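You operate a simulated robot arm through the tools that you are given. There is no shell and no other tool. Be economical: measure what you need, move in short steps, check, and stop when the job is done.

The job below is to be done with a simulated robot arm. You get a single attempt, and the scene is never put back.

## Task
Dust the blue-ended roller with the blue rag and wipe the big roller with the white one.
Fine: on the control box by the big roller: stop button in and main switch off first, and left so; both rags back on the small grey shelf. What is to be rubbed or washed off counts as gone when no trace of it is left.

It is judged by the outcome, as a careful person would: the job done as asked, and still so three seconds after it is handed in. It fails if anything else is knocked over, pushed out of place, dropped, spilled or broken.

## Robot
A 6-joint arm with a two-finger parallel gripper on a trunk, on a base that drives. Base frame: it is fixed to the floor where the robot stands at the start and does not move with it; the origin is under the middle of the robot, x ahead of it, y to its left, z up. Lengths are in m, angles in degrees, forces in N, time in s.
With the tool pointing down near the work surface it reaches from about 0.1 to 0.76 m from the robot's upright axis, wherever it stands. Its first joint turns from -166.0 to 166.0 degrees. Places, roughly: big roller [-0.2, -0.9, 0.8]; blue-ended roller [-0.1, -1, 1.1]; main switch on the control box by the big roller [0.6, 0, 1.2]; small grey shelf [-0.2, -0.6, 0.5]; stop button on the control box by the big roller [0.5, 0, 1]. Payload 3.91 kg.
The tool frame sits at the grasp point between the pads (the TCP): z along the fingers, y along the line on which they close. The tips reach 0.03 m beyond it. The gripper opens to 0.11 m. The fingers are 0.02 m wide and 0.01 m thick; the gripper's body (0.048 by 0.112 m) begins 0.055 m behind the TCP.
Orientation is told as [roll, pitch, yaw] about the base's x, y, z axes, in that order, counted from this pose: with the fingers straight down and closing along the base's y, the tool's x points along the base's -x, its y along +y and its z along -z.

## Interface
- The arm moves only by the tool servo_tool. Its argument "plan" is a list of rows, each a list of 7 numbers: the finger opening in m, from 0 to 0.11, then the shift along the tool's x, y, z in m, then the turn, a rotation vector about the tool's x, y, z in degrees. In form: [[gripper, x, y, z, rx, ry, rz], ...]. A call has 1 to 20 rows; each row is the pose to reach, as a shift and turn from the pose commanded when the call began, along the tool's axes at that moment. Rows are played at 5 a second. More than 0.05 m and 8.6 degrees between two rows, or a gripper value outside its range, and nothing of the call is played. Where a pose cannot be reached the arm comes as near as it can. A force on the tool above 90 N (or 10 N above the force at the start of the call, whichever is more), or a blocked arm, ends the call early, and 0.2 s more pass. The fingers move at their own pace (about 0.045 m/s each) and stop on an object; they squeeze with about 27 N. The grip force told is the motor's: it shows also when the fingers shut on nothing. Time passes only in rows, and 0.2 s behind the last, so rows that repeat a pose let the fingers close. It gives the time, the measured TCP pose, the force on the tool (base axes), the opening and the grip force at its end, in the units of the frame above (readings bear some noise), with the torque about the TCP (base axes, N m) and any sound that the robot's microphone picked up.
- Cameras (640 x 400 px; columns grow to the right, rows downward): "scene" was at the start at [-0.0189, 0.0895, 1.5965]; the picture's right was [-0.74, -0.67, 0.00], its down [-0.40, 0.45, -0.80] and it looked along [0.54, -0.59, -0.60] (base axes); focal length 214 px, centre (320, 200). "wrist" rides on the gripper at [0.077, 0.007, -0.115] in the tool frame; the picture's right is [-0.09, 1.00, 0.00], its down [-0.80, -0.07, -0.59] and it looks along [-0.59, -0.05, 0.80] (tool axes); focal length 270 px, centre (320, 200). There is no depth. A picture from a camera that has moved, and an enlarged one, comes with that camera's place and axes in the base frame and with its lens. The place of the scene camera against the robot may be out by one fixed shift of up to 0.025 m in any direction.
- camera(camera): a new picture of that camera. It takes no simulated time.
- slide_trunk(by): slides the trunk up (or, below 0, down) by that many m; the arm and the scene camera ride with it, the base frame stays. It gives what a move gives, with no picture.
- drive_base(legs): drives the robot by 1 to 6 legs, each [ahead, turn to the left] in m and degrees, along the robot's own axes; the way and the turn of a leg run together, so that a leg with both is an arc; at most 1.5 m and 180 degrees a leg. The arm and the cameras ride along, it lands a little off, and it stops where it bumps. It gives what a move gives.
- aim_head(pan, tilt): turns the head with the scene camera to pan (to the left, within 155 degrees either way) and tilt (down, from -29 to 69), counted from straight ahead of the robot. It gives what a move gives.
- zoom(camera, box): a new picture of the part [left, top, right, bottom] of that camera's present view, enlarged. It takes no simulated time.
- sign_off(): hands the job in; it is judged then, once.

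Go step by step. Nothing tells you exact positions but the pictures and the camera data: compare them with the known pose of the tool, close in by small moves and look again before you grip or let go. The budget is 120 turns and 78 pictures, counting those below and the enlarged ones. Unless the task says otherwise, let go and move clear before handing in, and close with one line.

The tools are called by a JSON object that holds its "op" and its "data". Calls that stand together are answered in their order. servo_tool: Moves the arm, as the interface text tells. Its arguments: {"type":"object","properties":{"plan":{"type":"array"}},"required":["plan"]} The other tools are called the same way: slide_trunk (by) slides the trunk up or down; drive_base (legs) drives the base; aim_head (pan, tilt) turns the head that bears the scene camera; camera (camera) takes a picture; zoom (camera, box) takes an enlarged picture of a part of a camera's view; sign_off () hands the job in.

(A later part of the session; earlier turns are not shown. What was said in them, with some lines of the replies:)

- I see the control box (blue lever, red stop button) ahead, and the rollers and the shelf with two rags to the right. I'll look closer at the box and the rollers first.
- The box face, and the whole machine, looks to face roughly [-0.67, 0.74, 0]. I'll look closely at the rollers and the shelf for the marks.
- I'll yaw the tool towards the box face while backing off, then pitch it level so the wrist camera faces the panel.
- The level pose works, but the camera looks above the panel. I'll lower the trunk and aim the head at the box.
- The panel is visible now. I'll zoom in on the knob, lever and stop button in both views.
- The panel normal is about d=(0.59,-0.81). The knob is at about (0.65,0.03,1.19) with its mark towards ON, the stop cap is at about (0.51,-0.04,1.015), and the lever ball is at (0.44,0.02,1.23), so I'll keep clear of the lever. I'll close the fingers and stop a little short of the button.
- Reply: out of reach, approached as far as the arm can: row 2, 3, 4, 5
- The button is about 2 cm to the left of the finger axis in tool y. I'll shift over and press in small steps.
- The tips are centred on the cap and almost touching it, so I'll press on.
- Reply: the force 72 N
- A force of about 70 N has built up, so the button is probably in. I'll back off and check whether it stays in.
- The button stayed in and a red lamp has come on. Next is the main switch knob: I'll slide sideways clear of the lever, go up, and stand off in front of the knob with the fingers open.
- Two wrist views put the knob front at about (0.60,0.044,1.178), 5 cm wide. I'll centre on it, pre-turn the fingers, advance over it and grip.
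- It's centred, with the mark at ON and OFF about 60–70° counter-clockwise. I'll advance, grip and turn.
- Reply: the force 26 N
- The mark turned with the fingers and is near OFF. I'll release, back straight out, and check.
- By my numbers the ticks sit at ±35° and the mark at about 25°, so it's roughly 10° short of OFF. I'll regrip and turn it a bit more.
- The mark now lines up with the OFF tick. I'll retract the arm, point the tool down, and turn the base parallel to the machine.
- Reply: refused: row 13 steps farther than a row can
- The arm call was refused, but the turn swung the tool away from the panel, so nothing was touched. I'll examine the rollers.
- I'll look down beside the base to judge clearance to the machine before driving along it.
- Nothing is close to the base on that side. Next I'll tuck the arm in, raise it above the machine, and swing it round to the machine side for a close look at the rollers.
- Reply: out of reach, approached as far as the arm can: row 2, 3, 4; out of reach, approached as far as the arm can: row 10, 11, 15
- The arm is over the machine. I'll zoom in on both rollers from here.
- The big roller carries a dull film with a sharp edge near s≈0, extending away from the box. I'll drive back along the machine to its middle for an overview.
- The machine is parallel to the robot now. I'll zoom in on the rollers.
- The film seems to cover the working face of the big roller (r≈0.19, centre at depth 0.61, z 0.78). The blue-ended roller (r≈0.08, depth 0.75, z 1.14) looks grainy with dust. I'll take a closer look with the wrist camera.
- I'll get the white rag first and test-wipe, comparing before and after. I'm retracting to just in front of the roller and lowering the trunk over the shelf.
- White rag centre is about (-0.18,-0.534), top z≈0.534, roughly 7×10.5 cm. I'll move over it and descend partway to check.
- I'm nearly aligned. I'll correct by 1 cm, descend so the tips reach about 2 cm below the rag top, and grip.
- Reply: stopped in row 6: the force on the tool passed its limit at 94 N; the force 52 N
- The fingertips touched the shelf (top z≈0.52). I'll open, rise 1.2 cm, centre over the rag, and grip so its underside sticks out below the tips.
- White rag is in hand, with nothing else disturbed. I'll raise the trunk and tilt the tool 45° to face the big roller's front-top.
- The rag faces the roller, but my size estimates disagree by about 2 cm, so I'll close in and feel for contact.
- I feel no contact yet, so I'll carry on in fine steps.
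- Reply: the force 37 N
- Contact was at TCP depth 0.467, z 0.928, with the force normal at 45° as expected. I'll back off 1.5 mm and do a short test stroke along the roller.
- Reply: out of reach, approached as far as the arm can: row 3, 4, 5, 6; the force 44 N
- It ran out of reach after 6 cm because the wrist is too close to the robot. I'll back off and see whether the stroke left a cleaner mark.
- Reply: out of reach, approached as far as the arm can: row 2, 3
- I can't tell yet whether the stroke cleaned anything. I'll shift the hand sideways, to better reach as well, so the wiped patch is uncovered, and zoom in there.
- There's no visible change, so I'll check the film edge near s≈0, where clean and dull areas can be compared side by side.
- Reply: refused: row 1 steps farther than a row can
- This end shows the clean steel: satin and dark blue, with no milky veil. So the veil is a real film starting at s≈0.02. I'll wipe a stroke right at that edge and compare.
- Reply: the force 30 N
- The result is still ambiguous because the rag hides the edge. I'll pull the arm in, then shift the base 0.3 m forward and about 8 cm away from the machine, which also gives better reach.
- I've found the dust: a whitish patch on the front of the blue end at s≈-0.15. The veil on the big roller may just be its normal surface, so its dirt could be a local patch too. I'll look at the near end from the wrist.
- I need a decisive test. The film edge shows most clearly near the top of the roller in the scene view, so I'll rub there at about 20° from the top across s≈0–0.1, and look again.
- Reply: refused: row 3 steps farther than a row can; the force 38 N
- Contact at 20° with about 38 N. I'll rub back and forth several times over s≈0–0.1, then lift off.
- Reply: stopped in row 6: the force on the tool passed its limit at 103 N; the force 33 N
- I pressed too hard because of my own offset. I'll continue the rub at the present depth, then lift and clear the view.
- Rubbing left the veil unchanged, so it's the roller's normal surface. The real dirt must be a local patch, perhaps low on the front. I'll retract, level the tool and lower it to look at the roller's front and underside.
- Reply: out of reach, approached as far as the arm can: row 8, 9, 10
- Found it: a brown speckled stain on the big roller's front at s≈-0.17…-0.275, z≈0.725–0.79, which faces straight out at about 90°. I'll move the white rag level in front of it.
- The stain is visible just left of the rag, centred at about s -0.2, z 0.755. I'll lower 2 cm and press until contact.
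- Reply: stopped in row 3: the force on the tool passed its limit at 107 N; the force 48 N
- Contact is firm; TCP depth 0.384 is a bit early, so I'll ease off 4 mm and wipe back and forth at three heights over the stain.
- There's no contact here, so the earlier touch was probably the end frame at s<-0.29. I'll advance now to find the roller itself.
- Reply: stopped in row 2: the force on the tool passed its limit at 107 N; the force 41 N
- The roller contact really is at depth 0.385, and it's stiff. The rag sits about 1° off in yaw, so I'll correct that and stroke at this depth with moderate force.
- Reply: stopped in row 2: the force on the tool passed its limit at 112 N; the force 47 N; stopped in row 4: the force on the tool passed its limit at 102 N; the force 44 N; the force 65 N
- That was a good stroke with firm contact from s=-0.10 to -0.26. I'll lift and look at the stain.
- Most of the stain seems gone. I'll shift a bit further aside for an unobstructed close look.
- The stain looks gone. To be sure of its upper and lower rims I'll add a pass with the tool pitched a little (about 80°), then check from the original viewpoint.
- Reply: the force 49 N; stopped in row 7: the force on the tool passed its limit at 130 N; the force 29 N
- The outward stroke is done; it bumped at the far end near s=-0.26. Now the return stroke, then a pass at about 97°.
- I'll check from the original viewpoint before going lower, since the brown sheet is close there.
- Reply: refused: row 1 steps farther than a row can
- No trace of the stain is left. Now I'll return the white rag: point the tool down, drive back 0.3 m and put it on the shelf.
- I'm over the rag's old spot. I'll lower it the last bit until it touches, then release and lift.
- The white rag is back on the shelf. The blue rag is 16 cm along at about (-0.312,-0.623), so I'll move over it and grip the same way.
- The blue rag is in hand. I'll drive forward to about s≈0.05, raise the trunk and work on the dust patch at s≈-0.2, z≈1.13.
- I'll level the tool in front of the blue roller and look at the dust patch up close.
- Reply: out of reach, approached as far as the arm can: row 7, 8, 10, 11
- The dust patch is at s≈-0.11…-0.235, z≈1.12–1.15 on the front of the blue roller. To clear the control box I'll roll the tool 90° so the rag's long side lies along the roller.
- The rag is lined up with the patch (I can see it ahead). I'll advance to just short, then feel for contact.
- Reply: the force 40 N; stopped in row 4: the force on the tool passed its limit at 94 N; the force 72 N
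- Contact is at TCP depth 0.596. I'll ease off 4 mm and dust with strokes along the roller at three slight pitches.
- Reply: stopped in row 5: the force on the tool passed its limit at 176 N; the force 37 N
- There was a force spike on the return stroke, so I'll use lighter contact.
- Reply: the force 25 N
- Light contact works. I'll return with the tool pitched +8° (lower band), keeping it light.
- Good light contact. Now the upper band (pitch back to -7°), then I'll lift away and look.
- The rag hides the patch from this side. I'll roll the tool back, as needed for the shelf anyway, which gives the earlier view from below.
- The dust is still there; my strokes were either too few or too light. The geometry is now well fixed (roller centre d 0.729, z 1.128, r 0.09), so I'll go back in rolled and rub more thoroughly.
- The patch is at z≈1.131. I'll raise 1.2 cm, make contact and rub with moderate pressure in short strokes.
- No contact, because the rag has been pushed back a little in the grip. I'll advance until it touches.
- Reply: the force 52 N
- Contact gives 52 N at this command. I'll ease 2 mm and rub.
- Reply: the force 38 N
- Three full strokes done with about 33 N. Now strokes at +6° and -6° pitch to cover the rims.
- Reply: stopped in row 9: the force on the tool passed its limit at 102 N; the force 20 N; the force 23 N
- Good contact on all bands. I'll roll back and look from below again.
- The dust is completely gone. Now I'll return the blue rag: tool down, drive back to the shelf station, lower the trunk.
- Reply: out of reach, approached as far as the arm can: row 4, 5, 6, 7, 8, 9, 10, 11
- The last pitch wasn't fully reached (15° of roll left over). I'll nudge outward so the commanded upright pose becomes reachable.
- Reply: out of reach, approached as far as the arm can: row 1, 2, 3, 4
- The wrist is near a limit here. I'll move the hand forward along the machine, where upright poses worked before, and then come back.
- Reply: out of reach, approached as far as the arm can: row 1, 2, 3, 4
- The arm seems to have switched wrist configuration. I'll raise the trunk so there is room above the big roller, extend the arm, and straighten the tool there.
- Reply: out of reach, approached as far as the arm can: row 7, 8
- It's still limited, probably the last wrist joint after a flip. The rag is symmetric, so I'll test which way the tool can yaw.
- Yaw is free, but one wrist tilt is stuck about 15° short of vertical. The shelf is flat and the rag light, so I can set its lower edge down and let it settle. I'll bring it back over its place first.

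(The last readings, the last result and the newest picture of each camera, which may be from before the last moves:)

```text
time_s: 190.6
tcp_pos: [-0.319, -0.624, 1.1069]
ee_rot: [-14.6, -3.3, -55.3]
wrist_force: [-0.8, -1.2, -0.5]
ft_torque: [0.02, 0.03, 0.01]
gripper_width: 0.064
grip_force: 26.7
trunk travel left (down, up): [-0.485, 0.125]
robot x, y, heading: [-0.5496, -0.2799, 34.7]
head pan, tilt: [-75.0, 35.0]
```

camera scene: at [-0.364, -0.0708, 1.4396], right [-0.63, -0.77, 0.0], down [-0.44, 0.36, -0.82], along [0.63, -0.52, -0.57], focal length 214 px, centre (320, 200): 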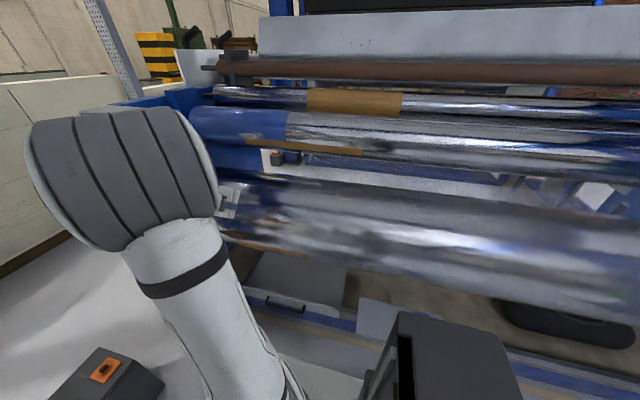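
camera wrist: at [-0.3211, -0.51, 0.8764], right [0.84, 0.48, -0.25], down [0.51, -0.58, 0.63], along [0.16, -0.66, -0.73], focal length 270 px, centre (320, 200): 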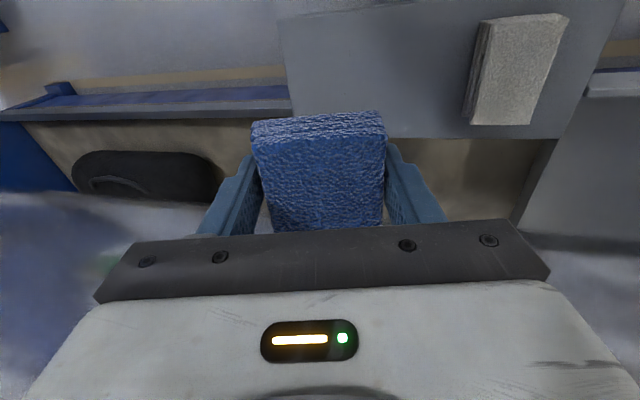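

{"op": "servo_tool", "data": {"plan": [[0.04, 0, 0, 0, -7, 0, 0], [0.04, 0, 0, 0, -14.6, 0, 0], [0.04, 0, 0, 0, -14.6, 0, 0]]}}

```text
time_s: 191.4
tcp_pos: [-0.3195, -0.6243, 1.1076]
ee_rot: [-14.7, -3.4, -55.5]
wrist_force: [0.6, 0.1, 0.0]
ft_torque: [-0.01, 0.0, -0.04]
gripper_width: 0.0641
grip_force: 27.1
out of reach, approached as far as the arm can: row 1, 2, 3
trunk travel left (down, up): [-0.485, 0.125]
robot x, y, heading: [-0.5494, -0.2787, 34.8]
head pan, tilt: [-75.0, 35.0]
```

{"op": "servo_tool", "data": {"plan": [[0.04, 0.004, 0.009, 0, 0, 0, 0], [0.04, 0.004, 0.017, 0, 0, 0, -1]]}}

{"op": "slide_trunk", "data": {"by": -0.46}}

{"op": "camera", "data": {"camera": "wrist"}}

```text
time_s: 192.0
tcp_pos: [-0.3102, -0.6099, 1.1019]
ee_rot: [-14.7, -3.1, -54.4]
wrist_force: [1.2, 0.0, 0.0]
ft_torque: [0.0, 0.02, 0.0]
gripper_width: 0.0643
grip_force: 26.7
trunk travel left (down, up): [-0.485, 0.125]
robot x, y, heading: [-0.5505, -0.2779, 34.6]
head pan, tilt: [-75.0, 35.0]
```

```text
refused: -0.46 is not a number from -0.4 to 0.4
```

```text
5 pictures are left
camera wrist: at [-0.3296, -0.5217, 1.2076], right [0.84, 0.48, -0.25], down [0.51, -0.58, 0.64], along [0.16, -0.66, -0.73], focal length 270 px, centre (320, 200)
```

wrist: 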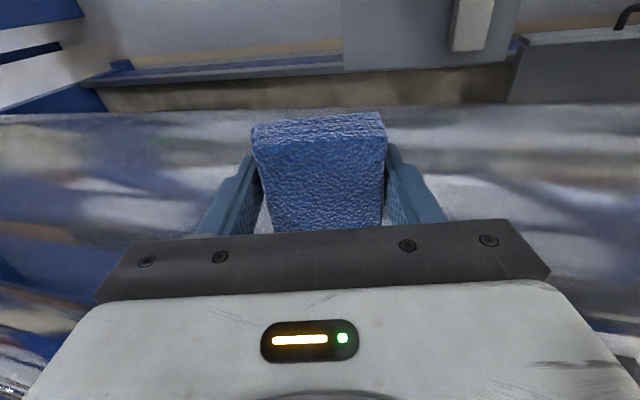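

{"op": "slide_trunk", "data": {"by": -0.4}}

{"op": "slide_trunk", "data": {"by": -0.07}}

{"op": "camera", "data": {"camera": "wrist"}}

```text
time_s: 195.8
tcp_pos: [-0.3101, -0.6107, 0.7033]
ee_rot: [-14.6, -3.1, -54.5]
wrist_force: [-0.1, 0.6, -0.8]
ft_torque: [-0.02, 0.01, 0.01]
gripper_width: 0.0642
grip_force: 27.3
trunk travel left (down, up): [-0.085, 0.525]
robot x, y, heading: [-0.5532, -0.2768, 35.0]
head pan, tilt: [-75.0, 35.0]
```

```text
time_s: 196.9
tcp_pos: [-0.3098, -0.6111, 0.6317]
ee_rot: [-14.7, -3.1, -54.3]
wrist_force: [0.6, -0.5, -0.9]
ft_torque: [-0.03, -0.04, -0.03]
gripper_width: 0.064
grip_force: 26.6
trunk travel left (down, up): [-0.015, 0.595]
robot x, y, heading: [-0.551, -0.2769, 34.8]
head pan, tilt: [-75.0, 35.0]
```

```text
4 pictures are left
camera wrist: at [-0.3297, -0.5217, 0.7376], right [0.84, 0.48, -0.25], down [0.51, -0.58, 0.64], along [0.16, -0.66, -0.73], focal length 270 px, centre (320, 200)
```

wrist: 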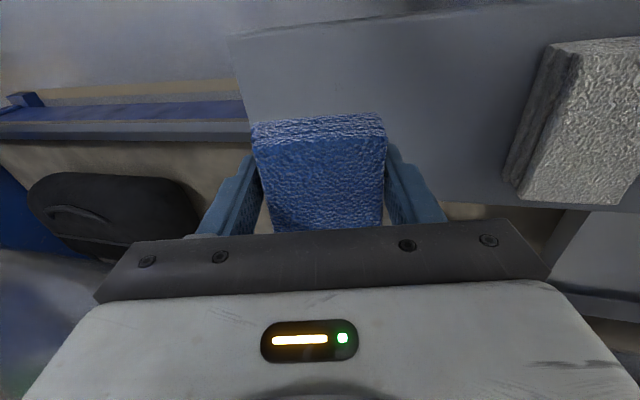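

The rag is over its spot (s 0.61, shelf edge at 0.70). I'll lower vertically until the low edge touches.

{"op": "servo_tool", "data": {"plan": [[0.04, 0.001, 0.0075, 0.029, 0, 0, 0], [0.04, 0.0025, 0.01375, 0.053, 0, 0, 0], [0.04, 0.003, 0.01525, 0.059, 0, 0, 0], [0.04, 0.003, 0.0165, 0.0637, 0, 0, 0]]}}

{"op": "servo_tool", "data": {"plan": [[0.04, 0, 0.0007, 0.0029, 0, 0, 0], [0.04, 0, 0.0015, 0.0058, 0, 0, 0], [0.04, 0, 0.002, 0.0077, 0, 0, 0]]}}

```text
time_s: 197.9
tcp_pos: [-0.3096, -0.6105, 0.5663]
ee_rot: [-14.6, -3.0, -54.5]
wrist_force: [0.0, -0.3, -0.8]
ft_torque: [0.0, 0.01, 0.0]
gripper_width: 0.0639
grip_force: 27.1
trunk travel left (down, up): [-0.015, 0.595]
robot x, y, heading: [-0.5539, -0.2781, 34.9]
head pan, tilt: [-75.0, 35.0]
```

```text
time_s: 198.7
tcp_pos: [-0.3092, -0.6115, 0.5615]
ee_rot: [-14.7, -3.2, -54.3]
wrist_force: [-0.5, 4.0, 12.0]
ft_torque: [0.49, -0.27, 0.1]
gripper_width: 0.0641
grip_force: 27.1
trunk travel left (down, up): [-0.015, 0.595]
robot x, y, heading: [-0.5529, -0.2749, 35.1]
head pan, tilt: [-75.0, 35.0]
```

Edge contact at 12 N. I'll open gradually with a slight rise, let it settle, then lift straight up.

{"op": "servo_tool", "data": {"plan": [[0.07, 0, 0, -0.001, 0, 0, 0], [0.085, 0, -0.001, -0.004, 0, 0, 0], [0.11, 0, -0.0015, -0.006, 0, 0, 0], [0.11, 0, -0.0015, -0.006, 0, 0, 0], [0.11, 0, -0.0015, -0.006, 0, 0, 0], [0.11, 0, -0.006, -0.025, 0, 0, 0], [0.11, 0, -0.0125, -0.05, 0, 0, 0], [0.11, -0.002, -0.024, -0.092, 0, 0, 0], [0.11, -0.003, -0.035, -0.135, 0, 0, 0]]}}

{"op": "camera", "data": {"camera": "wrist"}}

```text
time_s: 200.7
tcp_pos: [-0.3039, -0.5995, 0.699]
ee_rot: [-14.7, -3.2, -54.6]
wrist_force: [0.3, 0.0, -0.5]
ft_torque: [0.0, -0.01, -0.01]
gripper_width: 0.1099
grip_force: 0.0
out of reach, approached as far as the arm can: row 9
trunk travel left (down, up): [-0.015, 0.595]
robot x, y, heading: [-0.5522, -0.2799, 34.4]
head pan, tilt: [-75.0, 35.0]
```

```text
3 pictures are left
camera wrist: at [-0.3235, -0.5105, 0.8031], right [0.84, 0.47, -0.25], down [0.51, -0.58, 0.64], along [0.16, -0.67, -0.73], focal length 270 px, centre (320, 200)
```

wrist: 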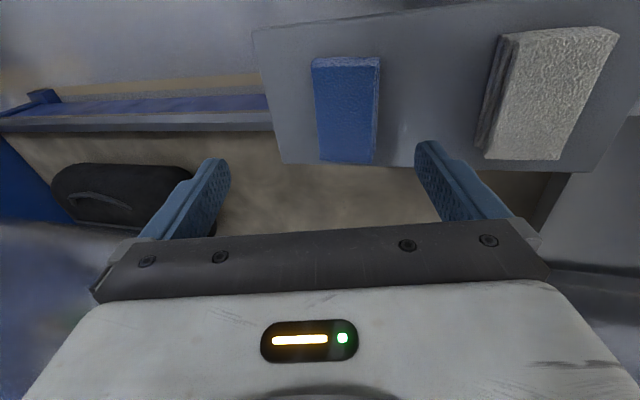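

Both rags lie flat on the shelf and the gripper is clear. I'll raise the arm a bit and do a last check of the control box.

{"op": "slide_trunk", "data": {"by": 0.3}}

{"op": "aim_head", "data": {"pan": -24, "tilt": 12}}

{"op": "zoom", "data": {"camera": "scene", "box": [220, 130, 420, 270]}}

```text
time_s: 203.7
tcp_pos: [-0.3041, -0.5992, 0.9978]
ee_rot: [-14.8, -3.2, -54.6]
wrist_force: [-0.5, 0.0, 0.7]
ft_torque: [-0.02, 0.02, 0.0]
gripper_width: 0.11
grip_force: 0.1
trunk travel left (down, up): [-0.315, 0.295]
robot x, y, heading: [-0.5491, -0.2782, 34.5]
head pan, tilt: [-75.0, 35.0]
```

```text
time_s: 204.9
tcp_pos: [-0.3043, -0.5995, 0.9977]
ee_rot: [-14.9, -3.1, -54.7]
wrist_force: [-0.1, 0.4, -0.7]
ft_torque: [0.01, 0.0, -0.03]
gripper_width: 0.1101
grip_force: 0.2
trunk travel left (down, up): [-0.315, 0.295]
robot x, y, heading: [-0.55, -0.2821, 34.7]
head pan, tilt: [-24.0, 12.0]
```

```text
2.86 times, centred on (320, 200) of scene
camera zoom: at [-0.6075, -0.1796, 1.4265], right [0.19, -0.98, 0.0], down [-0.2, -0.04, -0.98], along [0.96, 0.18, -0.21], focal length 613 px, centre (320, 200)
```

zoom: 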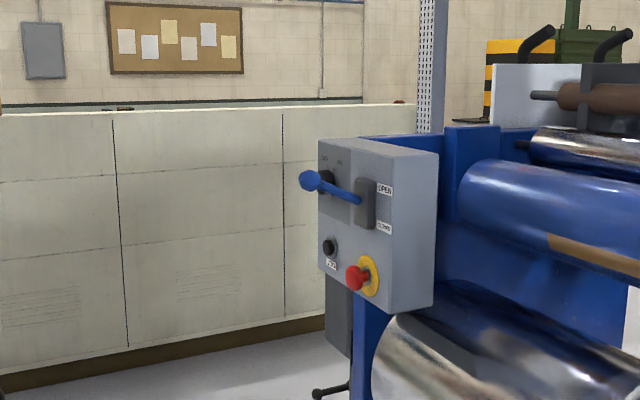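

The box is undisturbed: lever as it was, stop button in, switch turned off earlier. Both rollers show clean and both rags are on the shelf, so I'm handing in.

{"op": "sign_off", "data": {}}

```text
The job is handed in.
```

The job is handed in: I pressed the stop button in and turned the main switch off first, wiped the stain off the big roller with the white rag, dusted the blue-ended roller with the blue one, and put both rags back on the grey shelf.
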